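You operate a simulated robot arm through the tools that you are given. There is no shell and no other tool. Be economical: measure what you need, move in short steps, check, and stop when the job is done.

You are at the controls of a simulated two-armed robot. One attempt, no reset.

## Task
Open the top workbench drawer, take the teal pad and leave it in the inside of the top workbench drawer, then shut the drawer. Open the left drawer, take the orange pad and put it in the inside of the left counter drawer, then shut the drawer. Stack the 24 mm steel puck from the top of the tool trolley on top of the 32 mm steel puck. Pick up the carton labelled "shoes" from the right end of the blue trolley with one hand, pass it to the other hand and put it in the inside of the orange tray. Stack the red rubber block from the top of the workbench on top of the black rubber block. The order is free. Set down upright: teal pad, orange pad, carton.

The check looks at the end state, three seconds after you hand in, the way a careful person would. Anything else that was tipped, shoved, dropped, spilled or broken makes it a failure.

## Robot
Two 7-joint arms with four-finger grippers on one trunk, on a base that drives. Base frame: it is fixed to the floor where the robot stands at the start and does not move with it; the origin is under the middle of the robot, x ahead of it, y to its left, z up; the surface under the hand at the start is at about z = 84. Lengths are in cm, angles in degrees, forces in N, time in s.
The left shoulder is at the start at [4, 18.1, 113], the right one opposite. With the tool pointing down near the work surface each hand reaches from about 32 to 84 cm from the robot's upright axis, wherever it stands, measured 20 degrees to its own side. Places, roughly: carton [-325, 125, 75]; inside of the left counter drawer [-140, -140, 80]; inside of the orange tray (15x21 cm) [-278, -136, 90]; inside of the top workbench drawer [80, 20, 70]; left drawer [-130, -130, 80]; orange pad (5x4x4 cm) [-140, 170, 60]; rubber block [100, 50, 75]; steel puck [-150, 125, 100]; teal pad (5x4x4 cm) [-170, 170, 60]; top workbench drawer [80, 20, 70]. Payload 3.67 kg a hand.
The TCP of each hand is the grasp point between the finger pads, 2.8 cm short of the fingertips. In the tool frame z runs along the fingers and y along their closing line. The gripper opens to 11.2 cm. The gripper's body begins 7.3 cm behind the TCP.
Orientation is that of the tool frame in the base frame, as a unit quaternion [x, y, z, w]. With the fingers straight down and closing along the base's y, the tool's x points along the base's -x, its y along +y and its z along -z.

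## Interface
- The arms move only by the tool servo_tool. It takes "left_commands", "right_commands" or both (then of equal length, played together; a hand with none holds still); each is a list that holds one entry, the list of rows, each a list of 7 numbers: the turn, a rotation vector about the tool's x, y, z in degrees, then the shift along the tool's x, y, z in cm, then the finger opening in cm, from 0 to 11.2. In form: [[[wx, wy, wz, tx, ty, tz, hand], ...]]. A call has 1 to 8 rows; each row shifts and turns the commanded pose from where the row before left it, along the tool's axes as they then stand. A row lasts 0.2 s, in which the tool goes at most 5 cm and 8.6 degrees; a call with a longer step from one row to the next is refused whole, and so is a gripper value outside its range. A pose out of reach is approached as far as the arm can. The call stops where the force on the tool passes 40 N (or 10 N more than at its start, if that is more) or the arm is blocked; 0.2 s more then pass. Each finger halts on what it meets, pressing with about 23 N; the grip force reading is that of the motor and also rises with nothing between the fingers. The clock runs only during rows and for 0.2 s after the last one: add rows that do not move to give the fingers time. The reply holds the time, the measured pose of the TCP, the force on the tool along the base axes, the opening and the grip force, in the units named above and with some noise, with the torque about the TCP (base axes, N m) and any sound that the robot's microphone picked up.
- Cameras (640 x 400 px; columns grow to the right, rows downward): "scene" is now at [8.46, 3.35, 133.05]; the picture's right is [0.43, -0.90, 0.00], its down [-0.75, -0.35, -0.56] and it looks along [0.51, 0.24, -0.83] (base axes); focal length 214 px, centre (320, 200). "left" rides on the left gripper at [6, 1.8, -10.4] in its tool frame; the picture's right is [-0.29, 0.96, 0.00], its down [-0.80, -0.24, -0.55] and it looks along [-0.53, -0.16, 0.83] (tool axes); focal length 234 px, centre (320, 200). "right" rides on the right gripper at [6, -1.8, -10.4] in its tool frame; the picture's right is [0.29, 0.96, 0.00], its down [-0.80, 0.24, -0.55] and it looks along [-0.53, 0.16, 0.83] (tool axes); focal length 234 px, centre (320, 200). There is no depth. A picture from a camera that has moved, and an enlarged one, comes with that camera's place and axes in the base frame and with its lens.
- get_image(camera): a new picture of that camera. The clock stands still meanwhile.
- raise_lower(by): slides the trunk up (or, below 0, down) by that many cm; the arms and the scene camera ride with it, the base frame stays. It gives what a move gives, with no picture.
- base_move(legs): drives the robot by 1 to 6 legs, each [ahead, left, turn to the left] in cm, cm and degrees, along the robot's own axes; the way and the turn of a leg run together, so that a leg with both is an arc; at most 150 cm and 180 degrees a leg. The arms and the cameras ride along, it lands a little off, and it stops where it bumps. It gives what a move gives.
- turn_head(pan, tilt): turns the head with the scene camera to pan (to the left, within 86 degrees either way) and tilt (down, from -29 to 69), counted from straight ahead of the robot. It gives what a move gives.
- enlarge(camera, box): a new picture of the part [left, top, right, bottom] of that camera's present view, enlarged. The clock stands still meanwhile.
- hand_in(): hands the job in; it is judged then, once.

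Work in short steps. Places have to be worked out from the pictures, the camera data and where the tool is seen: move nearer, look again, correct. Check each grasp and each placing, and mend what went wrong. You have 217 turns and 212 pictures in all, those below and enlarged ones among them. Open the grippers and draw the arms clear of the work before you hand the job in, unless the task says otherwise.

The tools are called after "Call:" by a JSON object that holds its "method" and its "body". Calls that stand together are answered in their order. servo_tool: Moves the arms, as the interface text tells. Its arguments: {"type":"object","properties":{"left_commands":{"type":"array","items":{"type":"array","items":{"type":"array","items":{"type":"number"}}}},"right_commands":{"type":"array","items":{"type":"array","items":{"type":"array","items":{"type":"number"}}}}},"required":[]} The other tools are called the same way: raise_lower (by) slides the trunk up or down; base_move (legs) drives the base; turn_head (pan, tilt) turns the head that bears the scene camera; get_image (camera) takes a picture; enlarge (camera, box) takes an enlarged picture of a part of a camera's view; hand_in () hands the job in.

At the start:

```text
clock: 0.0
left_tcp_pos: [43.95, 54.71, 111.56]
left_tool_rot: [0.0, 1.0, 0.0, 0.0]
left_contact_force: [0.3, -0.6, -0.6]
left_ft_torque: [0.0, 0.0, -0.01]
left_grip_width: 11.15
left_grasp_force: 0.0
right_tcp_pos: [50.39, 5.8, 112.45]
right_tool_rot: [0.0, 1.0, -0.001, 0.0]
right_contact_force: [1.3, -1.3, -0.9]
right_ft_torque: [0.0, 0.01, -0.05]
right_grip_width: 11.19
right_grasp_force: 0.0
trunk travel left (down, up): [-25.0, 26.4]
robot x, y, heading: [0.08, -0.08, -0.0]
head pan, tilt: [25.4, 55.6]
```

scene: 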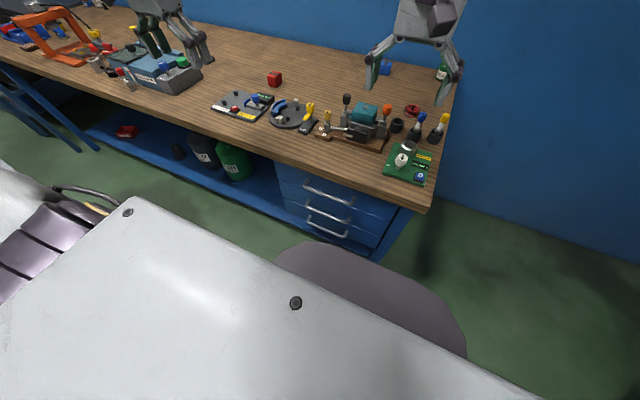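
right: 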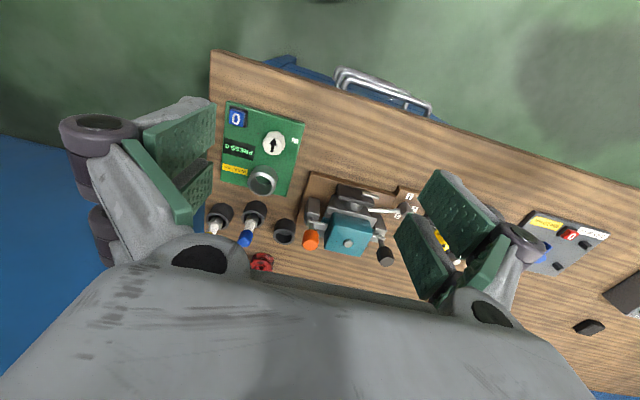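
left: 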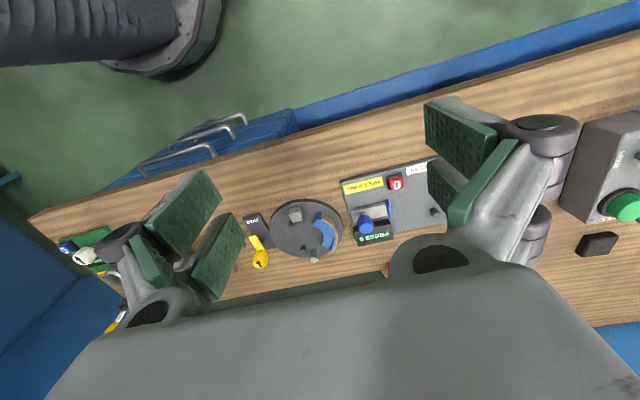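

I'll first look at the workbench from the head, straight ahead and to the left.

Call:
{"method": "enlarge", "body": {"camera": "scene", "box": [200, 40, 480, 215]}}

Call:
{"method": "enlarge", "body": {"camera": "scene", "box": [0, 0, 280, 175]}}

```text
2.29 times, centred on (340, 128) of scene
camera zoom: at [8.46, 3.35, 133.05], right [0.43, -0.9, 0.0], down [-0.75, -0.35, -0.56], along [0.51, 0.24, -0.83], focal length 490 px, centre (274, 366)
```

zoom: 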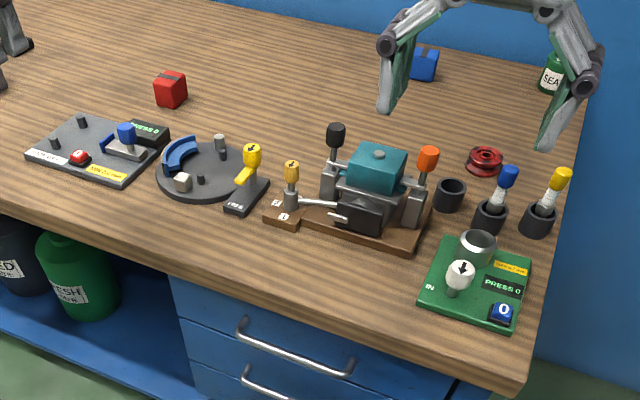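

```text
2.29 times, centred on (140, 88) of scene
camera zoom: at [8.46, 3.35, 133.05], right [0.43, -0.9, 0.0], down [-0.75, -0.35, -0.56], along [0.51, 0.24, -0.83], focal length 490 px, centre (731, 457)
```

zoom: 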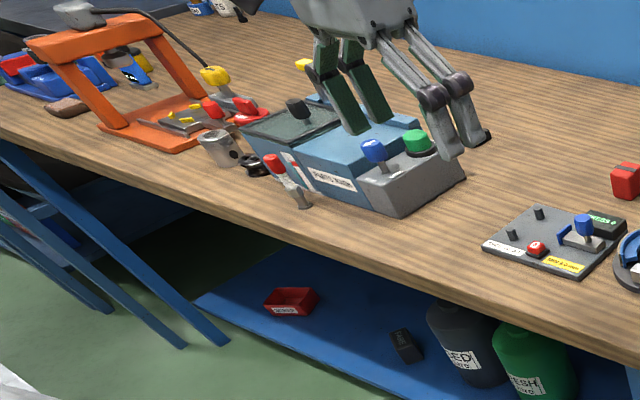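

Red block is near [86, 61], and a black block seems to sit near [88, 102] behind the parts washer. Looking left around the room for layout.

Call:
{"method": "turn_head", "body": {"pan": 80, "tilt": 20}}

Call:
{"method": "get_image", "body": {"camera": "scene"}}

Call:
{"method": "turn_head", "body": {"pan": -80, "tilt": 20}}

Call:
{"method": "get_image", "body": {"camera": "scene"}}

Call:
{"method": "turn_head", "body": {"pan": 0, "tilt": 55}}

Call:
{"method": "get_image", "body": {"camera": "scene"}}

```text
clock: 1.2
left_tcp_pos: [43.87, 54.72, 111.62]
left_tool_rot: [0.0, 1.0, 0.001, 0.001]
left_contact_force: [0.0, 0.4, -0.5]
left_ft_torque: [0.02, -0.01, 0.01]
left_grip_width: 11.19
left_grasp_force: 0.2
right_tcp_pos: [50.32, 5.76, 112.46]
right_tool_rot: [0.001, 1.0, 0.0, 0.0]
right_contact_force: [0.3, 0.0, 0.0]
right_ft_torque: [0.01, 0.0, 0.03]
right_grip_width: 11.21
right_grasp_force: 0.0
trunk travel left (down, up): [-25.0, 26.4]
robot x, y, heading: [0.01, 0.03, 0.1]
head pan, tilt: [80.0, 20.0]
```

```text
206 pictures are left
camera scene: at [3.63, 9.45, 138.33], right [0.98, -0.17, 0.0], down [-0.06, -0.34, -0.94], along [0.16, 0.93, -0.34], focal length 214 px, centre (320, 200)
```

scene: 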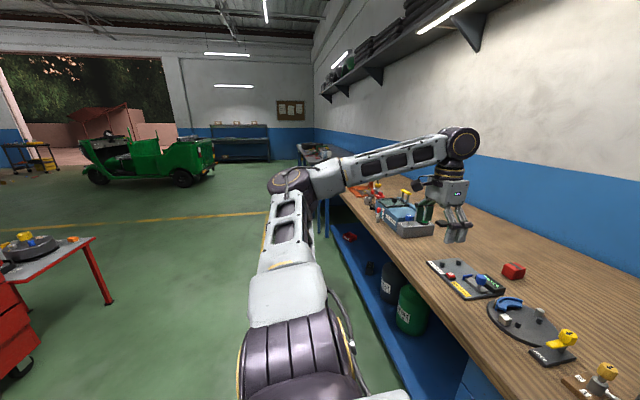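

```text
clock: 3.7
left_tcp_pos: [43.94, 54.78, 111.51]
left_tool_rot: [-0.001, 1.0, 0.0, 0.0]
left_contact_force: [0.0, 0.1, 0.1]
left_ft_torque: [0.02, 0.02, -0.03]
left_grip_width: 11.19
left_grasp_force: 0.1
right_tcp_pos: [50.26, 5.84, 112.54]
right_tool_rot: [0.0, 1.0, -0.001, 0.0]
right_contact_force: [-0.5, -0.5, -0.2]
right_ft_torque: [0.02, 0.0, 0.01]
right_grip_width: 11.2
right_grasp_force: 0.1
trunk travel left (down, up): [-25.0, 26.4]
robot x, y, heading: [-0.09, 0.01, 0.1]
head pan, tilt: [-80.0, 20.0]
```

```text
205 pictures are left
camera scene: at [3.63, -8.89, 138.34], right [-0.98, -0.17, 0.0], down [-0.06, 0.34, -0.94], along [0.16, -0.93, -0.34], focal length 214 px, centre (320, 200)
```

scene: 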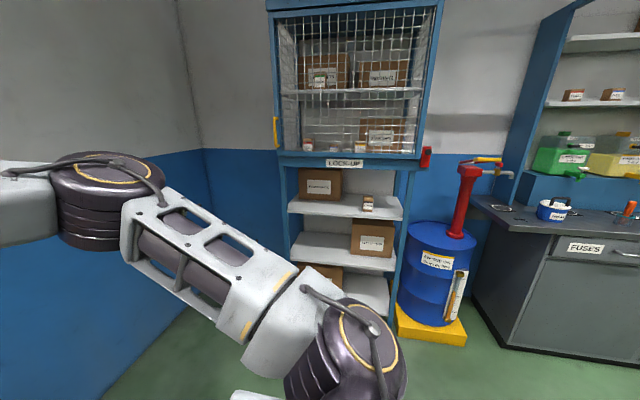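

```text
clock: 5.2
left_tcp_pos: [43.92, 54.69, 111.4]
left_tool_rot: [0.0, 1.0, 0.0, 0.0]
left_contact_force: [-0.1, 0.1, 0.2]
left_ft_torque: [-0.02, 0.02, -0.02]
left_grip_width: 11.19
left_grasp_force: 0.0
right_tcp_pos: [50.27, 5.86, 112.59]
right_tool_rot: [0.0, 1.0, 0.001, 0.0]
right_contact_force: [0.2, -0.1, -0.7]
right_ft_torque: [0.01, -0.01, -0.01]
right_grip_width: 11.21
right_grasp_force: 0.0
trunk travel left (down, up): [-25.0, 26.4]
robot x, y, heading: [-0.29, -0.31, -0.0]
head pan, tilt: [0.0, 55.0]
```

```text
204 pictures are left
camera scene: at [9.22, 0.27, 133.13], right [0.0, -1.0, 0.0], down [-0.82, 0.0, -0.57], along [0.57, 0.0, -0.82], focal length 214 px, centre (320, 200)
```

scene: 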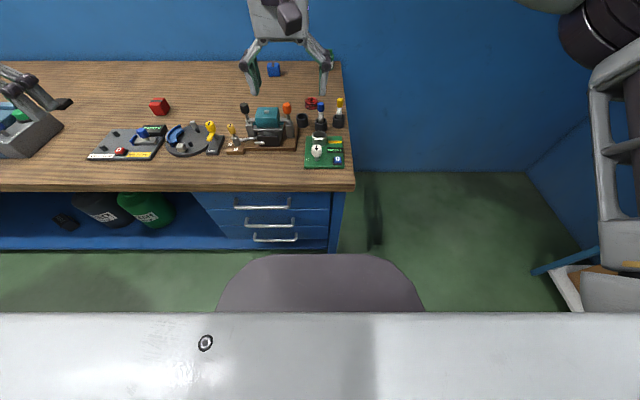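

Bench edge is at x≈47.5, top-drawer handle near [45, 19, 74]. I'll slide left along the bench to face the rubber blocks, then look before going nearer.

Call:
{"method": "base_move", "body": {"legs": [[0, 78, 0]]}}

Call:
{"method": "turn_head", "body": {"pan": 0, "tilt": 40}}

Call:
{"method": "get_image", "body": {"camera": "scene"}}

Call:
{"method": "get_image", "body": {"camera": "left"}}

Call:
{"method": "get_image", "body": {"camera": "right"}}

```text
clock: 9.5
left_tcp_pos: [44.45, 131.64, 111.46]
left_tool_rot: [0.004, 1.0, 0.001, 0.0]
left_contact_force: [-0.2, -0.2, 0.3]
left_ft_torque: [0.0, 0.0, 0.01]
left_grip_width: 11.2
left_grasp_force: 0.1
right_tcp_pos: [50.79, 82.68, 112.52]
right_tool_rot: [0.004, 1.0, 0.0, 0.0]
right_contact_force: [0.2, -0.1, 0.0]
right_ft_torque: [-0.02, 0.01, 0.01]
right_grip_width: 11.2
right_grasp_force: 0.0
trunk travel left (down, up): [-25.0, 26.4]
robot x, y, heading: [0.31, 77.0, -0.3]
head pan, tilt: [0.0, 55.0]
```

```text
clock: 10.3
left_tcp_pos: [44.51, 131.65, 111.5]
left_tool_rot: [0.004, 1.0, 0.0, 0.0]
left_contact_force: [0.7, 0.4, -0.3]
left_ft_torque: [0.02, 0.04, 0.0]
left_grip_width: 11.21
left_grasp_force: 0.1
right_tcp_pos: [50.57, 82.5, 112.54]
right_tool_rot: [0.005, 1.0, 0.0, 0.0]
right_contact_force: [0.3, 0.6, -0.2]
right_ft_torque: [0.0, -0.04, 0.0]
right_grip_width: 11.18
right_grasp_force: 0.0
trunk travel left (down, up): [-25.0, 26.4]
robot x, y, heading: [0.13, 77.54, -0.4]
head pan, tilt: [0.0, 40.0]
```

```text
203 pictures are left
camera scene: at [10.79, 77.36, 135.19], right [-0.01, -1.0, 0.0], down [-0.64, 0.0, -0.77], along [0.77, -0.01, -0.64], focal length 214 px, centre (320, 200)
```

scene: 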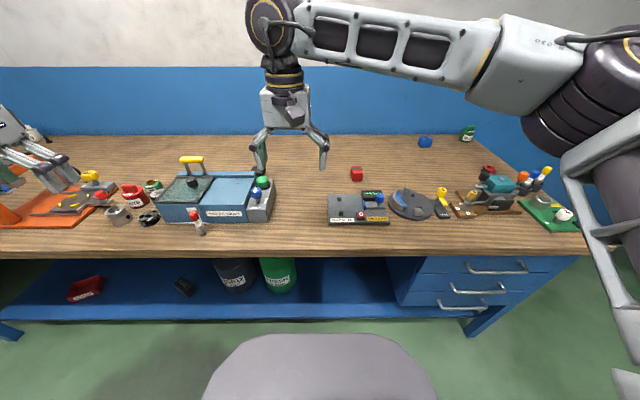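

```text
202 pictures are left
camera left: at [38.56, 133.34, 121.9], right [0.3, 0.96, 0.0], down [0.8, -0.25, 0.55], along [0.53, -0.16, -0.83], focal length 234 px, centre (320, 200)
```

left: 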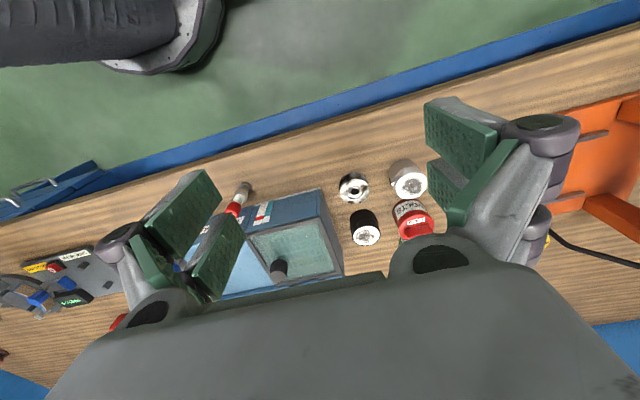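

```text
201 pictures are left
camera right: at [44.72, 80.94, 122.91], right [-0.28, 0.96, 0.0], down [0.8, 0.23, 0.55], along [0.53, 0.16, -0.83], focal length 234 px, centre (320, 200)
```

right: 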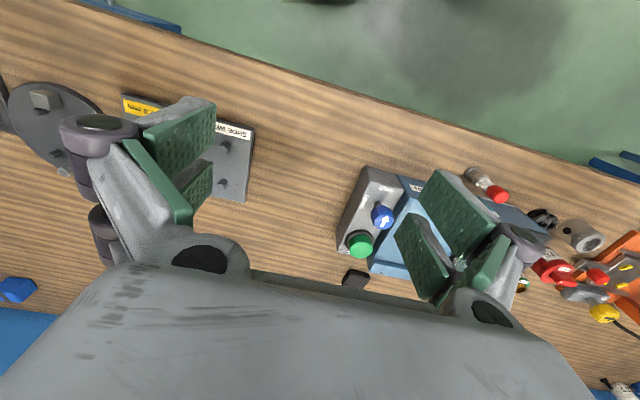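

Blocks confirmed: red ≈[87.5, 61], black ≈[88, 102.5]. I drive 13 ahead and 8 right, so the left arm can reach both.

Call:
{"method": "base_move", "body": {"legs": [[0, -8, 0], [13, 0, 0.4]]}}

Call:
{"method": "enlarge", "body": {"camera": "scene", "box": [200, 100, 440, 250]}}

Call:
{"method": "get_image", "body": {"camera": "left"}}

Call:
{"method": "get_image", "body": {"camera": "right"}}

```text
clock: 12.2
left_tcp_pos: [57.15, 123.99, 111.49]
left_tool_rot: [0.001, 1.0, 0.0, 0.001]
left_contact_force: [0.4, 0.9, -0.3]
left_ft_torque: [-0.01, -0.02, -0.01]
left_grip_width: 11.19
left_grasp_force: 0.1
right_tcp_pos: [63.6, 75.01, 112.5]
right_tool_rot: [-0.001, 1.0, 0.0, 0.0]
right_contact_force: [0.4, -0.6, 0.6]
right_ft_torque: [-0.01, 0.01, -0.01]
right_grip_width: 11.19
right_grasp_force: 0.1
trunk travel left (down, up): [-25.0, 26.4]
robot x, y, heading: [12.94, 69.06, -0.2]
head pan, tilt: [0.0, 40.0]
```

```text
2.67 times, centred on (320, 175) of scene
camera zoom: at [23.73, 69.52, 135.19], right [0.0, -1.0, 0.0], down [-0.64, 0.0, -0.77], along [0.77, 0.0, -0.64], focal length 572 px, centre (320, 267)
```

zoom: 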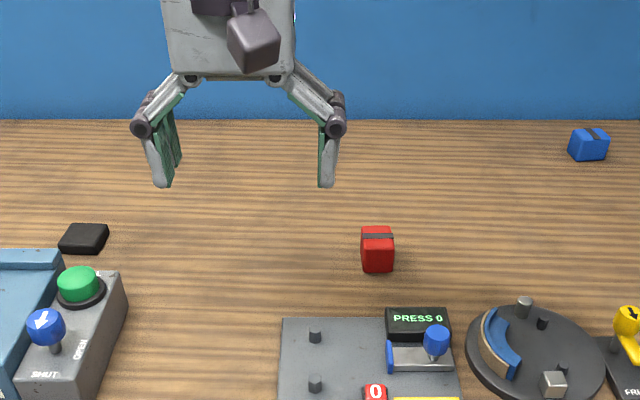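

```text
199 pictures are left
camera left: at [51.11, 125.68, 121.88], right [0.29, 0.96, 0.0], down [0.8, -0.24, 0.55], along [0.53, -0.16, -0.83], focal length 234 px, centre (320, 200)
```

left: 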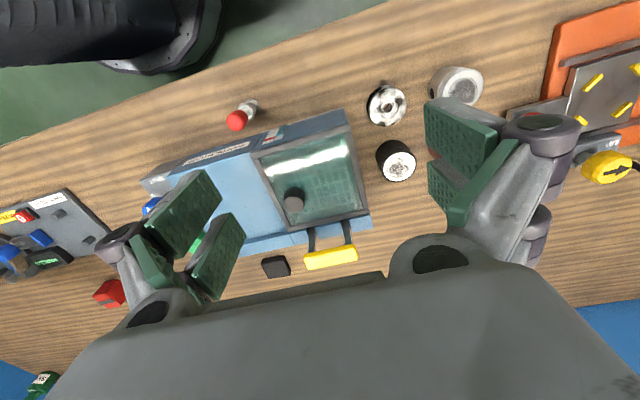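

```text
198 pictures are left
camera right: at [57.63, 73.33, 122.92], right [-0.29, 0.96, 0.0], down [0.8, 0.24, 0.55], along [0.53, 0.16, -0.83], focal length 234 px, centre (320, 200)
```

right: 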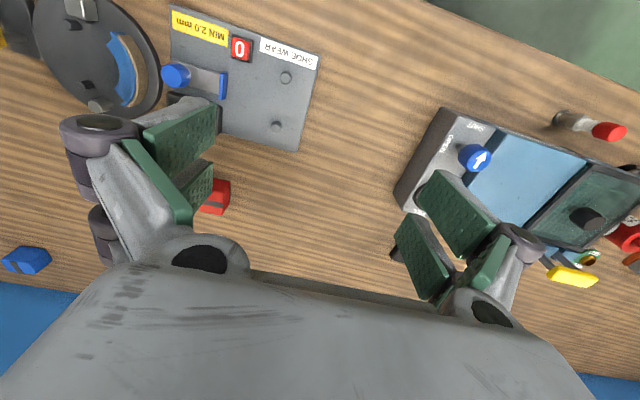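

Black block is a flat plate near [89.8, 103.6]; red is near [86, 61.6]. Moving the right hand aside and the left toward the red block.

Call:
{"method": "servo_tool", "body": {"left_commands": [[[0, 0, 0, -1.8, -4.5, 0, 11.2], [0, 0, 0, -1.8, -4.5, 0, 11.2], [0, 0, 0, -1.8, -4.5, 0, 11.2], [0, 0, 0, -1.8, -4.5, 0, 11.2], [0, 0, 0, -1.8, -4.5, 0, 11.2], [0, 0, 0, -1.8, -4.5, 0, 11.2], [0, 0, 0, -1.8, -4.5, 0, 11.2], [0, 0, 0, -1.8, -4.5, 0, 11.2]]], "right_commands": [[[0, 0, 0, 1, -4.7, 0, 11.2], [0, 0, 0, 1, -4.7, 0, 11.2], [0, 0, 0, 1, -4.7, 0, 11.2], [0, 0, 0, 1, -4.7, 0, 11.2], [0, 0, 0, 1, -4.7, 0, 11.2], [0, 0, 0, 1, -4.7, 0, 11.2], [0, 0, 0, 1, -4.7, 0, 11.2], [0, 0, 0, 1, -4.7, 0, 11.2]]]}}

Call:
{"method": "servo_tool", "body": {"left_commands": [[[0, 0, 0, -1.4, -4.2, 0.5, 11.2], [0, 0, 0, -1.4, -4.2, 0.5, 11.2], [0, 0, 0, -1.4, -4.2, 0.5, 11.2], [0, 0, 0, -1.4, -4.2, 0.5, 11.2], [0, 0, 0, -1.4, -4.2, 0.5, 11.2], [0, 0, 0, -1.4, -4.2, 0.5, 11.2], [0, 0, 0, 0, 0, 0, 11.2]]]}}

Call:
{"method": "get_image", "body": {"camera": "left"}}

Call:
{"method": "get_image", "body": {"camera": "scene"}}

```text
clock: 14.1
left_tcp_pos: [71.47, 87.72, 111.4]
left_tool_rot: [0.0, 1.0, 0.0, 0.0]
left_contact_force: [0.6, -0.6, 0.8]
left_ft_torque: [0.02, 0.0, 0.0]
left_grip_width: 11.19
left_grasp_force: 0.0
right_tcp_pos: [55.64, 37.3, 112.48]
right_tool_rot: [-0.001, 1.0, 0.001, -0.001]
right_contact_force: [0.3, -0.3, 0.0]
right_ft_torque: [0.01, 0.03, 0.0]
right_grip_width: 11.2
right_grasp_force: 0.0
trunk travel left (down, up): [-25.0, 26.4]
robot x, y, heading: [13.39, 68.91, 0.2]
head pan, tilt: [0.0, 40.0]
```

```text
clock: 15.7
left_tcp_pos: [68.09, 78.18, 106.0]
left_tool_rot: [0.0, 1.0, -0.001, 0.001]
left_contact_force: [-0.5, 0.2, -1.0]
left_ft_torque: [0.01, -0.01, 0.0]
left_grip_width: 11.21
left_grasp_force: 0.0
left hand out of reach, approached as far as the arm can: row 2, 3, 4, 5, 6
right_tcp_pos: [55.73, 37.4, 112.63]
right_tool_rot: [-0.001, 1.0, -0.001, 0.001]
right_contact_force: [-0.7, 1.6, 0.0]
right_ft_torque: [-0.01, -0.01, 0.0]
right_grip_width: 11.19
right_grasp_force: 0.1
trunk travel left (down, up): [-25.0, 26.4]
robot x, y, heading: [13.33, 69.24, 0.1]
head pan, tilt: [0.0, 40.0]
```

```text
197 pictures are left
camera left: at [62.09, 79.88, 116.41], right [0.29, 0.96, 0.0], down [0.8, -0.24, 0.56], along [0.53, -0.16, -0.83], focal length 234 px, centre (320, 200)
```

left: 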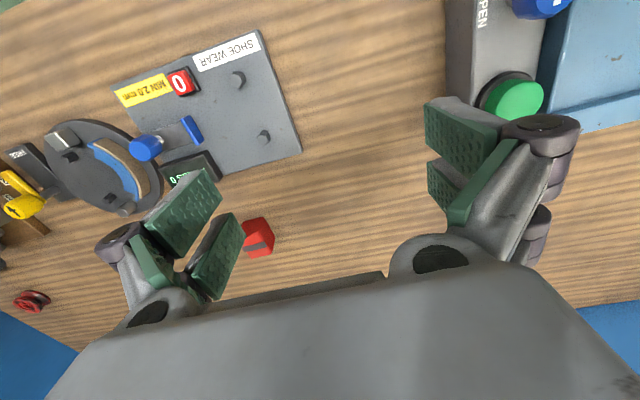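

```text
196 pictures are left
camera scene: at [23.75, 69.45, 135.19], right [0.0, -1.0, 0.0], down [-0.64, 0.0, -0.77], along [0.77, 0.0, -0.64], focal length 214 px, centre (320, 200)
```

scene: 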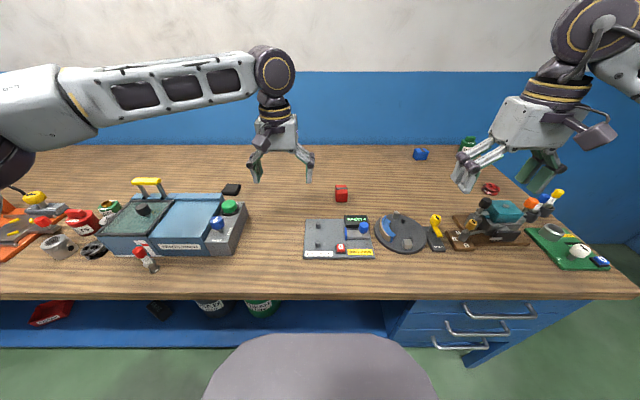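

The left hand fell short at that height. I'll bring it lower (fingertips still well above everything) while moving toward the red block and see whether reach improves.

Call:
{"method": "servo_tool", "body": {"left_commands": [[[0, 0, 0, 0, 0, 2.5, 11.2], [0, 0, 0, 0, 0, 2.5, 11.2], [0, 0, 0, -3, 0, 0, 11.2], [0, 0, 0, -3, -2, 0, 11.2], [0, 0, 0, -3, -2, 0, 11.2]]]}}

```text
clock: 16.9
left_tcp_pos: [71.32, 80.35, 101.25]
left_tool_rot: [0.001, 1.0, -0.001, -0.001]
left_contact_force: [-1.0, -0.1, 0.6]
left_ft_torque: [0.02, 0.0, 0.01]
left_grip_width: 11.24
left_grasp_force: 0.1
left hand out of reach, approached as far as the arm can: row 3, 4, 5
right_tcp_pos: [55.69, 37.38, 112.7]
right_tool_rot: [0.0, 1.0, 0.0, 0.0]
right_contact_force: [-0.1, -0.2, -0.2]
right_ft_torque: [-0.01, -0.03, 0.04]
right_grip_width: 11.21
right_grasp_force: 0.2
trunk travel left (down, up): [-25.0, 26.4]
robot x, y, heading: [13.37, 69.05, 0.1]
head pan, tilt: [0.0, 40.0]
```

Reach inward is the limit. I'll shift the base right so the red block lies ~16° to the left of the robot, and a bit closer.

Call:
{"method": "base_move", "body": {"legs": [[0, -31, 0], [3, 0, 0]]}}

Call:
{"method": "get_image", "body": {"camera": "left"}}

```text
clock: 19.4
left_tcp_pos: [74.15, 49.83, 101.39]
left_tool_rot: [-0.002, 1.0, -0.001, 0.002]
left_contact_force: [0.5, -0.2, 0.6]
left_ft_torque: [0.02, -0.01, 0.02]
left_grip_width: 11.2
left_grasp_force: 0.1
right_tcp_pos: [58.65, 6.83, 112.8]
right_tool_rot: [-0.002, 1.0, 0.0, 0.0]
right_contact_force: [-0.7, -0.5, 0.7]
right_ft_torque: [0.0, 0.03, 0.01]
right_grip_width: 11.2
right_grasp_force: 0.1
trunk travel left (down, up): [-25.0, 26.4]
robot x, y, heading: [16.08, 38.23, -0.1]
head pan, tilt: [0.0, 40.0]
```

```text
195 pictures are left
camera left: at [68.02, 51.56, 111.7], right [0.29, 0.96, 0.0], down [0.8, -0.24, 0.56], along [0.53, -0.16, -0.83], focal length 234 px, centre (320, 200)
```

left: 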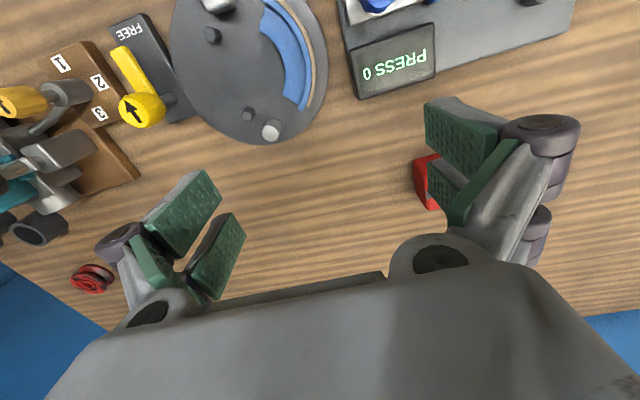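

Red block centre ≈[86, 61]. Moving the left hand to hover near it.

Call:
{"method": "servo_tool", "body": {"left_commands": [[[0, 0, 0, -1, 4, 0.5, 11.2], [0, 0, 0, -1, 4, 0.5, 11.2], [0, 0, 0, -1, 3.5, 0.5, 11.2], [0, 0, 0, -2.5, 0, 0.5, 11.2], [0, 0, 0, -2.5, 0, 0.5, 11.2], [0, 0, 0, 0, 0, 0, 11.2]]]}}

Call:
{"method": "get_image", "body": {"camera": "left"}}

```text
clock: 20.8
left_tcp_pos: [82.17, 61.35, 98.78]
left_tool_rot: [-0.002, 1.0, -0.001, 0.001]
left_contact_force: [-0.1, 0.9, 0.3]
left_ft_torque: [-0.02, -0.04, -0.02]
left_grip_width: 11.21
left_grasp_force: 0.1
right_tcp_pos: [58.73, 6.7, 112.7]
right_tool_rot: [-0.002, 1.0, 0.0, 0.001]
right_contact_force: [-0.7, 0.4, 0.6]
right_ft_torque: [0.0, -0.02, 0.01]
right_grip_width: 11.2
right_grasp_force: 0.0
trunk travel left (down, up): [-25.0, 26.4]
robot x, y, heading: [16.18, 38.31, 0.3]
head pan, tilt: [0.0, 40.0]
```

```text
194 pictures are left
camera left: at [76.13, 63.08, 109.22], right [0.29, 0.96, 0.0], down [0.8, -0.24, 0.56], along [0.53, -0.16, -0.83], focal length 234 px, centre (320, 200)
```

left: 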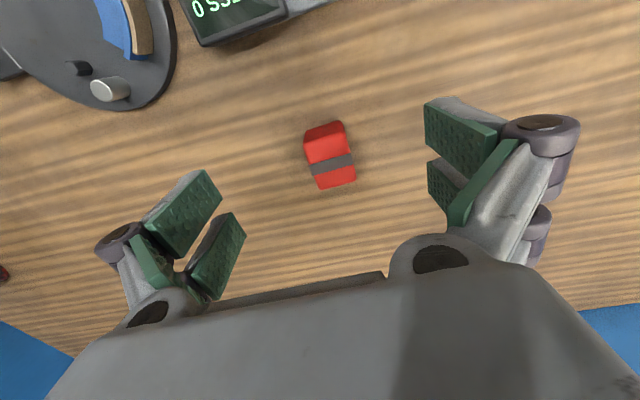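

Block is aligned with the axes, its centre at ≈[86.5, 61.3]. Descending over it.

Call:
{"method": "servo_tool", "body": {"left_commands": [[[0, 0, 0, -4.3, 0, 0, 11.2], [0, 0, 0, 0, 0, 3.5, 11.2], [0, 0, 0, 0, 0, 3.5, 8], [0, 0, 0, 0, 0, 2, 8], [0, 0, 0, 0, 0, 1.5, 8], [0, 0, 0, 0, 0, 0, 8]]]}}

Call:
{"method": "get_image", "body": {"camera": "left"}}

Call:
{"method": "enlarge", "body": {"camera": "scene", "box": [200, 130, 360, 230]}}

```text
clock: 22.2
left_tcp_pos: [82.75, 63.21, 88.89]
left_tool_rot: [-0.001, 1.0, -0.002, 0.002]
left_contact_force: [-0.3, -0.7, 0.4]
left_ft_torque: [-0.1, -0.02, 0.0]
left_grip_width: 8.1
left_grasp_force: 0.9
left hand out of reach, approached as far as the arm can: row 1, 2, 3, 4, 5
right_tcp_pos: [58.76, 6.7, 112.64]
right_tool_rot: [-0.002, 1.0, 0.0, 0.0]
right_contact_force: [-0.1, 0.1, 0.2]
right_ft_torque: [0.01, 0.03, 0.01]
right_grip_width: 11.21
right_grasp_force: 0.1
trunk travel left (down, up): [-25.0, 26.4]
robot x, y, heading: [16.24, 38.54, 0.2]
head pan, tilt: [0.0, 40.0]
```

```text
193 pictures are left
camera left: at [76.69, 65.03, 99.28], right [0.29, 0.96, 0.0], down [0.8, -0.24, 0.56], along [0.53, -0.16, -0.83], focal length 234 px, centre (320, 200)
```

left: 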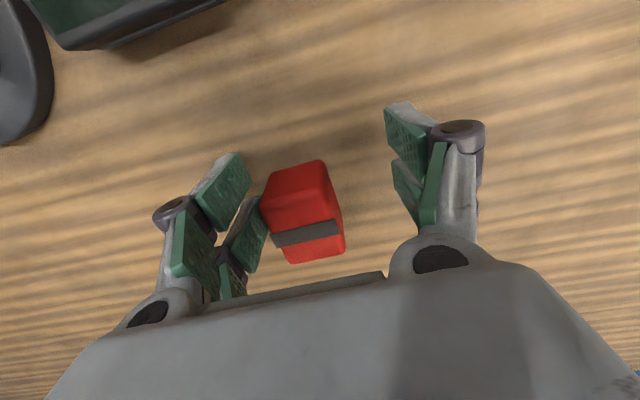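

```text
4.00 times, centred on (280, 180) of scene
camera zoom: at [26.69, 38.7, 135.19], right [0.0, -1.0, 0.0], down [-0.64, 0.0, -0.77], along [0.77, 0.0, -0.64], focal length 858 px, centre (480, 280)
```

zoom: 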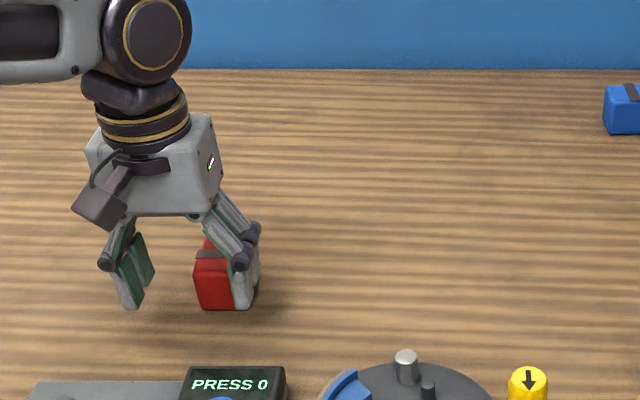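

Reach ran out 4 cm short in x. I'll raise the trunk 15 cm (hand lifts clear) so the wrist has a better angle, and retry.

Call:
{"method": "raise_lower", "body": {"by": 15}}

Call:
{"method": "servo_tool", "body": {"left_commands": [[[0, 0, 0, -2, -1, 0, 11.2], [0, 0, 0, -2, -1, 0, 11.2], [0, 0, 0, 0, 0, 4, 11.2], [0, 0, 0, 0, 0, 3, 9], [0, 0, 0, 0, 0, 0, 8]]]}}

Call:
{"method": "get_image", "body": {"camera": "left"}}

```text
clock: 24.0
left_tcp_pos: [82.88, 63.39, 103.76]
left_tool_rot: [-0.002, 1.0, -0.001, 0.002]
left_contact_force: [0.3, 0.3, -0.5]
left_ft_torque: [-0.02, 0.01, 0.02]
left_grip_width: 7.99
left_grasp_force: 0.2
right_tcp_pos: [58.82, 6.8, 127.49]
right_tool_rot: [-0.001, 1.0, 0.0, 0.0]
right_contact_force: [-0.3, 0.3, -0.4]
right_ft_torque: [0.01, 0.0, 0.01]
right_grip_width: 11.21
right_grasp_force: 0.1
trunk travel left (down, up): [-40.0, 11.4]
robot x, y, heading: [16.16, 38.82, 0.0]
head pan, tilt: [0.0, 40.0]
```

```text
clock: 25.2
left_tcp_pos: [81.31, 64.32, 99.04]
left_tool_rot: [-0.002, 1.0, -0.001, 0.002]
left_contact_force: [0.0, 0.8, 0.9]
left_ft_torque: [0.01, 0.02, 0.03]
left_grip_width: 8.01
left_grasp_force: 0.0
left hand out of reach, approached as far as the arm can: row 1, 2, 3, 4
right_tcp_pos: [58.65, 6.69, 127.66]
right_tool_rot: [-0.002, 1.0, 0.0, 0.001]
right_contact_force: [-1.4, 0.3, 0.1]
right_ft_torque: [0.01, 0.02, -0.02]
right_grip_width: 11.19
right_grasp_force: 0.0
trunk travel left (down, up): [-40.0, 11.4]
robot x, y, heading: [16.13, 38.36, 0.3]
head pan, tilt: [0.0, 40.0]
```

```text
191 pictures are left
camera left: at [75.11, 65.99, 109.4], right [0.29, 0.96, 0.0], down [0.8, -0.24, 0.56], along [0.54, -0.16, -0.83], focal length 234 px, centre (320, 200)
```

left: 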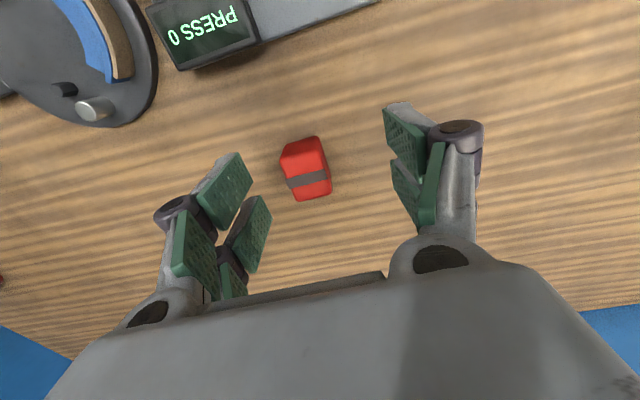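

Raised trunk didn't help; I need to drive closer. I'll tilt the head down to check clearance between base and bench.

Call:
{"method": "raise_lower", "body": {"by": -8}}

Call:
{"method": "turn_head", "body": {"pan": 0, "tilt": 69}}

Call:
{"method": "get_image", "body": {"camera": "scene"}}

Call:
{"method": "get_image", "body": {"camera": "right"}}

```text
clock: 26.3
left_tcp_pos: [81.13, 64.4, 90.99]
left_tool_rot: [-0.002, 1.0, -0.002, 0.003]
left_contact_force: [-1.2, -0.5, -0.3]
left_ft_torque: [0.0, 0.01, 0.02]
left_grip_width: 8.0
left_grasp_force: 0.1
right_tcp_pos: [58.85, 6.83, 119.57]
right_tool_rot: [-0.002, 1.0, 0.0, 0.0]
right_contact_force: [0.0, -0.8, 0.1]
right_ft_torque: [-0.02, -0.04, 0.0]
right_grip_width: 11.2
right_grasp_force: 0.1
trunk travel left (down, up): [-32.0, 19.4]
robot x, y, heading: [16.19, 38.48, 0.3]
head pan, tilt: [0.0, 40.0]
```

```text
clock: 27.3
left_tcp_pos: [81.1, 64.11, 91.07]
left_tool_rot: [-0.002, 1.0, -0.001, 0.003]
left_contact_force: [0.4, 0.3, 0.4]
left_ft_torque: [-0.01, -0.02, 0.01]
left_grip_width: 7.97
left_grasp_force: 0.1
right_tcp_pos: [58.81, 6.76, 119.52]
right_tool_rot: [-0.001, 1.0, 0.0, 0.0]
right_contact_force: [0.5, 0.0, -0.5]
right_ft_torque: [0.02, -0.02, 0.01]
right_grip_width: 11.2
right_grasp_force: 0.0
trunk travel left (down, up): [-32.0, 19.4]
robot x, y, heading: [16.09, 38.68, 0.3]
head pan, tilt: [0.0, 68.8]
```

```text
190 pictures are left
camera scene: at [23.81, 38.7, 138.5], right [0.0, -1.0, 0.0], down [-0.93, 0.0, -0.36], along [0.36, 0.0, -0.93], focal length 214 px, centre (320, 200)
```

scene: 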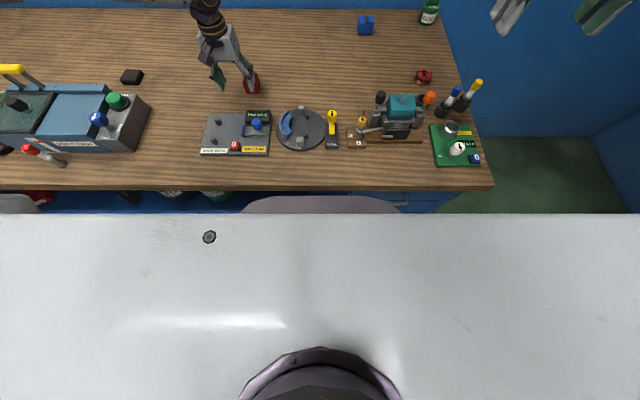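

```text
189 pictures are left
camera right: at [52.84, 4.99, 129.95], right [-0.29, 0.96, 0.0], down [0.8, 0.24, 0.55], along [0.53, 0.16, -0.83], focal length 234 px, centre (320, 200)
```

right: 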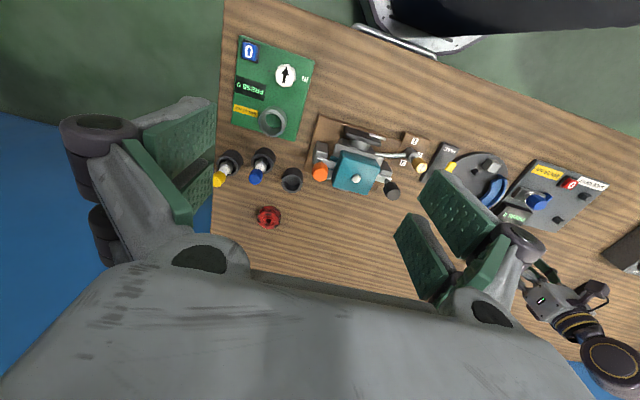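

The base has little room left, so instead I'll lift, pitch the fingers 25° forward (extends reach), and move over the block.

Call:
{"method": "servo_tool", "body": {"left_commands": [[[0, 0, 0, 0, 0, -4, 11.2], [0, -8.4, 0, 0, -1.5, 0, 11.2], [0, -8.4, 0, 0, -1.5, 0, 11.2], [0, -8.2, 0, 0, 0, 0, 11.2], [0, 0, 0, -2.3, 0, 1, 11.2], [0, 0, 0, -2.3, 0, 1, 11.2], [0, 0, 0, 0, 0, 0, 11.2]]]}}

Call:
{"method": "get_image", "body": {"camera": "left"}}

```text
clock: 28.9
left_tcp_pos: [86.16, 61.35, 95.35]
left_tool_rot: [-0.002, 0.976, -0.001, 0.22]
left_contact_force: [-0.5, -0.7, -0.3]
left_ft_torque: [-0.04, -0.01, -0.03]
left_grip_width: 11.19
left_grasp_force: 0.1
right_tcp_pos: [58.72, 6.72, 119.65]
right_tool_rot: [-0.003, 1.0, 0.0, 0.0]
right_contact_force: [-0.5, -0.6, 0.0]
right_ft_torque: [0.02, 0.01, -0.04]
right_grip_width: 11.19
right_grasp_force: 0.0
trunk travel left (down, up): [-32.0, 19.4]
robot x, y, heading: [16.32, 38.42, 0.1]
head pan, tilt: [0.0, 68.8]
```

```text
188 pictures are left
camera left: at [76.19, 63.17, 102.18], right [0.26, 0.96, 0.12], down [0.48, -0.24, 0.84], along [0.84, -0.16, -0.52], focal length 234 px, centre (320, 200)
```

left: 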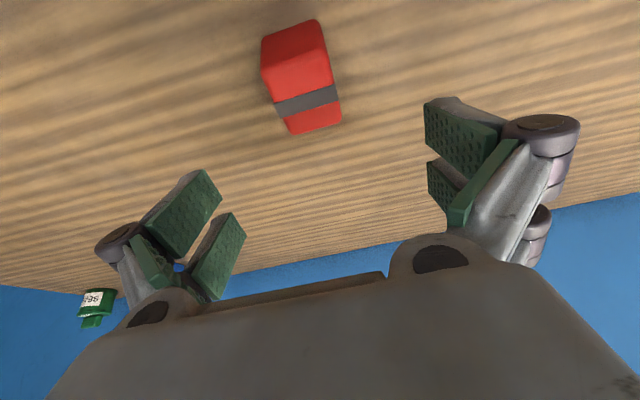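

Block centre ≈[86.9, 61.2]; hand is over it. Descending straight down in base axes, then closing.

Call:
{"method": "servo_tool", "body": {"left_commands": [[[0, 0, 0, 0.88, 0, 2.44, 11.2], [0, 0, 0, 0.88, 0, 2.44, 9], [0, 0, 0, 0.88, 0, 2.4, 8], [0, 0, 0, 0, 0, 0, 6], [0, 0, 0, 0, 0, 0, 3], [0, 0, 0, 0, 0, 0, 3], [0, 0, 0, 0, 0, 0, 3]]]}}

Call:
{"method": "get_image", "body": {"camera": "left"}}

```text
clock: 30.5
left_tcp_pos: [85.89, 61.77, 88.27]
left_tool_rot: [0.0, 0.976, -0.002, 0.219]
left_contact_force: [1.0, -1.8, 1.7]
left_ft_torque: [-0.14, -0.11, -0.06]
left_grip_width: 4.16
left_grasp_force: 22.8
left hand out of reach, approached as far as the arm can: row 3
right_tcp_pos: [58.82, 6.58, 119.53]
right_tool_rot: [-0.002, 1.0, -0.001, 0.001]
right_contact_force: [1.2, 0.2, 0.5]
right_ft_torque: [-0.02, -0.01, -0.01]
right_grip_width: 11.19
right_grasp_force: 0.0
trunk travel left (down, up): [-32.0, 19.4]
robot x, y, heading: [16.19, 38.45, 0.3]
head pan, tilt: [0.0, 68.8]
```

```text
187 pictures are left
camera left: at [76.02, 63.52, 95.18], right [0.26, 0.96, 0.12], down [0.48, -0.24, 0.84], along [0.84, -0.16, -0.53], focal length 234 px, centre (320, 200)
```

left: 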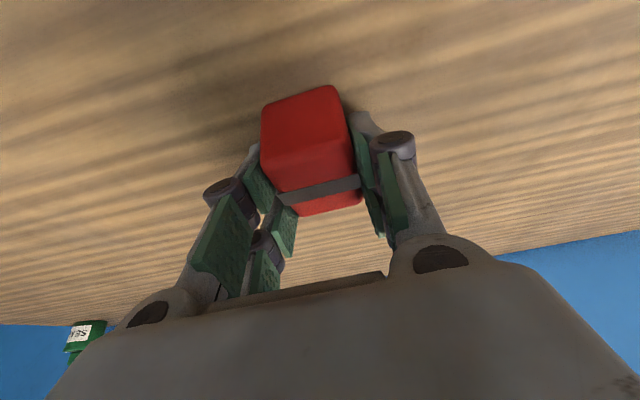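

Grip holds at 4.16 cm. Lifting with the trunk 18 cm, then shifting the base left 42 cm toward the black block.

Call:
{"method": "raise_lower", "body": {"by": 18}}

Call:
{"method": "base_move", "body": {"legs": [[0, 41, 0]]}}

Call:
{"method": "get_image", "body": {"camera": "left"}}

Call:
{"method": "turn_head", "body": {"pan": 0, "tilt": 40}}

Call:
{"method": "enlarge", "body": {"camera": "scene", "box": [200, 100, 360, 200]}}

```text
clock: 32.5
left_tcp_pos: [85.9, 61.78, 106.39]
left_tool_rot: [-0.002, 0.976, 0.0, 0.219]
left_contact_force: [-0.2, -0.5, -0.2]
left_ft_torque: [-0.01, 0.04, 0.01]
left_grip_width: 4.15
left_grasp_force: 22.8
right_tcp_pos: [58.8, 6.62, 137.51]
right_tool_rot: [-0.001, 1.0, 0.0, 0.001]
right_contact_force: [-0.1, 0.1, -0.6]
right_ft_torque: [-0.01, 0.0, -0.01]
right_grip_width: 11.19
right_grasp_force: 0.2
trunk travel left (down, up): [-50.0, 1.4]
robot x, y, heading: [16.57, 38.01, -0.0]
head pan, tilt: [0.0, 68.8]
```

```text
clock: 35.1
left_tcp_pos: [85.54, 103.08, 106.32]
left_tool_rot: [-0.004, 0.976, -0.001, 0.219]
left_contact_force: [0.6, 0.2, -0.4]
left_ft_torque: [0.03, 0.04, 0.03]
left_grip_width: 4.18
left_grasp_force: 23.3
right_tcp_pos: [58.78, 47.83, 137.54]
right_tool_rot: [-0.004, 1.0, 0.001, -0.001]
right_contact_force: [-0.2, -1.0, 0.0]
right_ft_torque: [0.02, 0.02, 0.01]
right_grip_width: 11.18
right_grasp_force: 0.1
trunk travel left (down, up): [-50.0, 1.4]
robot x, y, heading: [15.47, 79.43, 0.6]
head pan, tilt: [0.0, 68.8]
```

```text
186 pictures are left
camera left: at [75.61, 104.73, 113.24], right [0.25, 0.96, 0.12], down [0.49, -0.23, 0.84], along [0.84, -0.15, -0.53], focal length 234 px, centre (320, 200)
```

left: 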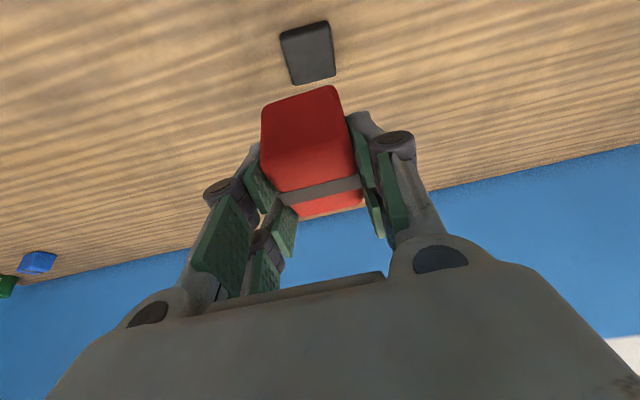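

```text
clock: 36.0
left_tcp_pos: [85.54, 103.16, 106.43]
left_tool_rot: [-0.005, 0.976, 0.0, 0.218]
left_contact_force: [0.1, -0.1, -1.2]
left_ft_torque: [0.03, -0.01, 0.0]
left_grip_width: 4.17
left_grasp_force: 22.6
right_tcp_pos: [58.66, 48.08, 137.56]
right_tool_rot: [-0.004, 1.0, 0.0, 0.001]
right_contact_force: [0.1, 0.2, -0.2]
right_ft_torque: [-0.01, 0.01, 0.02]
right_grip_width: 11.21
right_grasp_force: 0.0
trunk travel left (down, up): [-50.0, 1.4]
robot x, y, heading: [15.83, 79.27, 0.7]
head pan, tilt: [0.0, 40.0]
```

```text
4.00 times, centred on (280, 150) of scene
camera zoom: at [26.45, 79.75, 160.16], right [0.01, -1.0, 0.0], down [-0.64, -0.01, -0.77], along [0.77, 0.01, -0.64], focal length 858 px, centre (480, 400)
```

zoom: 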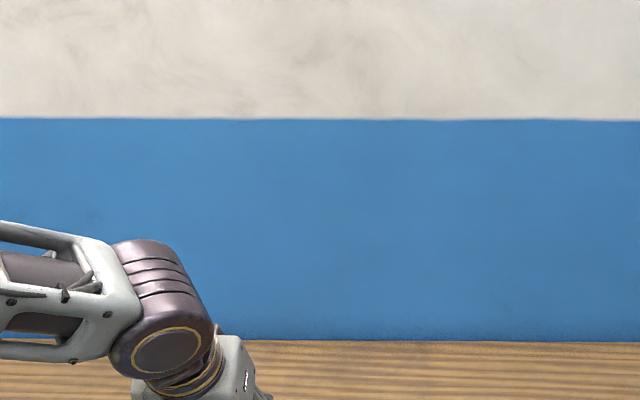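

Black block centre ≈[89.4, 103.3]. I'll drive 3 cm ahead, then lower with the trunk and look again.

Call:
{"method": "base_move", "body": {"legs": [[3, 0, -0.6]]}}

Call:
{"method": "raise_lower", "body": {"by": -11}}

Call:
{"method": "get_image", "body": {"camera": "left"}}

Call:
{"method": "enlarge", "body": {"camera": "scene", "box": [160, 120, 320, 220]}}

```text
clock: 36.8
left_tcp_pos: [87.91, 102.36, 106.81]
left_tool_rot: [0.001, 0.975, -0.002, 0.222]
left_contact_force: [-0.8, -0.2, -1.4]
left_ft_torque: [-0.04, -0.07, -0.01]
left_grip_width: 4.16
left_grasp_force: 23.1
right_tcp_pos: [60.22, 47.44, 137.96]
right_tool_rot: [0.001, 1.0, 0.001, 0.005]
right_contact_force: [-1.0, 0.0, 0.1]
right_ft_torque: [0.01, -0.1, -0.01]
right_grip_width: 11.19
right_grasp_force: 0.1
trunk travel left (down, up): [-50.0, 1.4]
robot x, y, heading: [18.7, 79.58, -0.2]
head pan, tilt: [0.0, 40.0]
```

```text
clock: 38.3
left_tcp_pos: [88.7, 102.34, 95.34]
left_tool_rot: [0.001, 0.976, -0.002, 0.218]
left_contact_force: [0.2, 0.1, -0.5]
left_ft_torque: [-0.02, 0.03, 0.0]
left_grip_width: 4.17
left_grasp_force: 22.9
right_tcp_pos: [61.25, 47.49, 126.66]
right_tool_rot: [0.001, 1.0, 0.0, 0.0]
right_contact_force: [0.1, -0.1, 0.1]
right_ft_torque: [0.01, 0.0, -0.03]
right_grip_width: 11.2
right_grasp_force: 0.1
trunk travel left (down, up): [-39.0, 12.4]
robot x, y, heading: [18.72, 79.5, 0.1]
head pan, tilt: [0.0, 40.0]
```

```text
184 pictures are left
camera left: at [78.82, 104.18, 102.16], right [0.26, 0.96, 0.12], down [0.48, -0.24, 0.84], along [0.83, -0.16, -0.53], focal length 234 px, centre (320, 200)
```

left: 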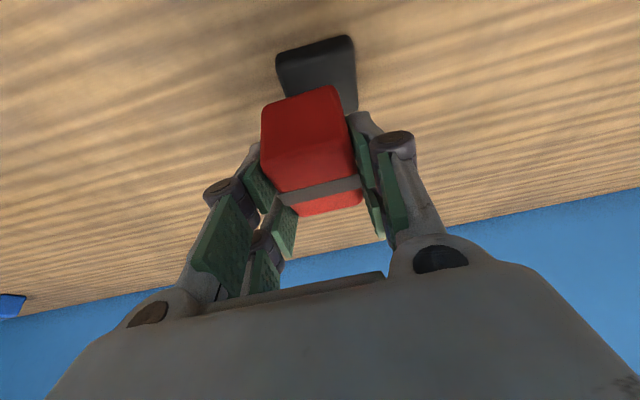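

```text
4.00 times, centred on (240, 170) of scene
camera zoom: at [29.41, 79.61, 149.09], right [0.0, -1.0, 0.0], down [-0.64, 0.0, -0.77], along [0.77, 0.0, -0.64], focal length 858 px, centre (640, 320)
```

zoom: 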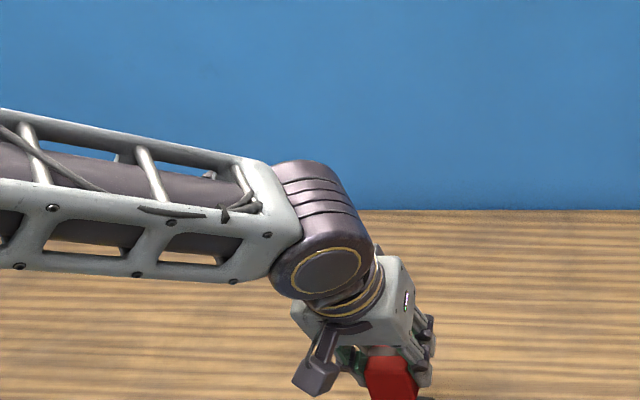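

Held block bottom is ≈91, centre ≈[88.4, 102.5]; black centre ≈[89.3, 103.8]. Correcting by +0.9 x, +1.3 y, then lowering 4.5.

Call:
{"method": "servo_tool", "body": {"left_commands": [[[0, 0, 0, -0.82, 1.3, 0.38, 3], [0, 0, 0, 0, 0, 0, 3]]]}}

Call:
{"method": "raise_lower", "body": {"by": -4.5}}

Call:
{"method": "get_image", "body": {"camera": "left"}}

Call:
{"method": "enlarge", "body": {"camera": "scene", "box": [180, 130, 300, 205]}}

```text
clock: 38.9
left_tcp_pos: [89.54, 103.77, 95.4]
left_tool_rot: [0.001, 0.976, -0.002, 0.219]
left_contact_force: [0.5, 0.2, -0.8]
left_ft_torque: [-0.03, 0.0, -0.02]
left_grip_width: 4.15
left_grasp_force: 23.0
right_tcp_pos: [61.2, 47.45, 126.63]
right_tool_rot: [0.001, 1.0, 0.0, 0.001]
right_contact_force: [-0.4, -0.7, 0.0]
right_ft_torque: [0.0, 0.02, 0.03]
right_grip_width: 11.19
right_grasp_force: 0.0
trunk travel left (down, up): [-39.0, 12.4]
robot x, y, heading: [18.66, 78.95, -0.0]
head pan, tilt: [0.0, 40.0]
```

```text
clock: 39.7
left_tcp_pos: [89.53, 103.69, 90.81]
left_tool_rot: [0.001, 0.976, -0.003, 0.219]
left_contact_force: [0.8, 0.2, -1.5]
left_ft_torque: [0.01, -0.02, -0.04]
left_grip_width: 4.15
left_grasp_force: 23.0
right_tcp_pos: [61.22, 47.44, 122.01]
right_tool_rot: [0.001, 1.0, 0.0, 0.0]
right_contact_force: [0.2, -0.5, 0.0]
right_ft_torque: [-0.02, -0.03, 0.0]
right_grip_width: 11.21
right_grasp_force: 0.1
trunk travel left (down, up): [-34.5, 16.9]
robot x, y, heading: [19.06, 79.32, -0.2]
head pan, tilt: [0.0, 40.0]
```

```text
182 pictures are left
camera left: at [79.57, 105.52, 97.67], right [0.26, 0.96, 0.12], down [0.48, -0.24, 0.84], along [0.84, -0.16, -0.52], focal length 234 px, centre (320, 200)
```

left: 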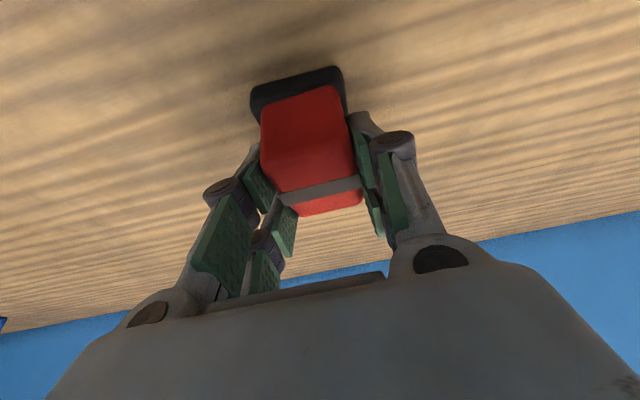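

```text
5.33 times, centred on (240, 168) of scene
camera zoom: at [29.29, 79.63, 144.58], right [0.0, -1.0, 0.0], down [-0.64, 0.0, -0.77], along [0.77, 0.0, -0.64], focal length 1144 px, centre (747, 373)
```

zoom: 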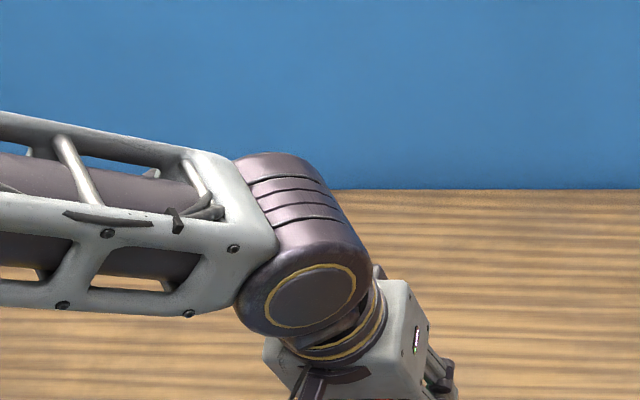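

Alignment looks good (red slightly toward me by ~0.4). Nudging forward and lowering slowly until contact.

Call:
{"method": "servo_tool", "body": {"left_commands": [[[0, 0, 0, -0.36, 0, 0.17, 3], [0, 0, 0, 0.13, 0, 0.27, 3], [0, 0, 0, 0.13, 0, 0.27, 3], [0, 0, 0, 0, 0, 0, 3]]]}}

```text
clock: 40.7
left_tcp_pos: [89.54, 103.94, 90.41]
left_tool_rot: [0.001, 0.976, -0.003, 0.219]
left_contact_force: [0.4, 0.3, -1.3]
left_ft_torque: [0.01, 0.04, -0.01]
left_grip_width: 4.2
left_grasp_force: 23.9
left hand out of reach, approached as far as the arm can: row 2
right_tcp_pos: [61.2, 47.5, 122.0]
right_tool_rot: [0.001, 1.0, 0.0, 0.001]
right_contact_force: [-0.5, -0.1, 0.0]
right_ft_torque: [-0.02, 0.0, 0.02]
right_grip_width: 11.2
right_grasp_force: 0.0
trunk travel left (down, up): [-34.5, 16.9]
robot x, y, heading: [18.5, 79.51, -0.1]
head pan, tilt: [0.0, 40.0]
```

At the reach limit, so I finish the lowering with small trunk steps.

Call:
{"method": "raise_lower", "body": {"by": -0.5}}

Call:
{"method": "get_image", "body": {"camera": "left"}}

```text
clock: 41.3
left_tcp_pos: [89.43, 103.89, 90.2]
left_tool_rot: [0.0, 0.975, -0.002, 0.221]
left_contact_force: [-2.1, 3.1, 14.1]
left_ft_torque: [0.15, 0.32, -0.03]
left_grip_width: 4.17
left_grasp_force: 22.9
right_tcp_pos: [60.95, 47.43, 121.61]
right_tool_rot: [0.001, 1.0, 0.0, 0.001]
right_contact_force: [-0.3, -0.1, -0.5]
right_ft_torque: [0.01, 0.02, 0.02]
right_grip_width: 11.17
right_grasp_force: 0.0
trunk travel left (down, up): [-34.0, 17.4]
robot x, y, heading: [19.1, 79.02, 0.2]
head pan, tilt: [0.0, 40.0]
```

```text
180 pictures are left
camera left: at [79.55, 105.7, 97.1], right [0.26, 0.96, 0.12], down [0.48, -0.24, 0.84], along [0.84, -0.16, -0.52], focal length 234 px, centre (320, 200)
```

left: 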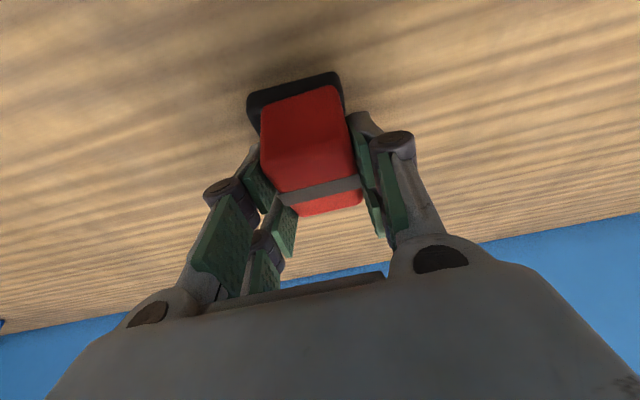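

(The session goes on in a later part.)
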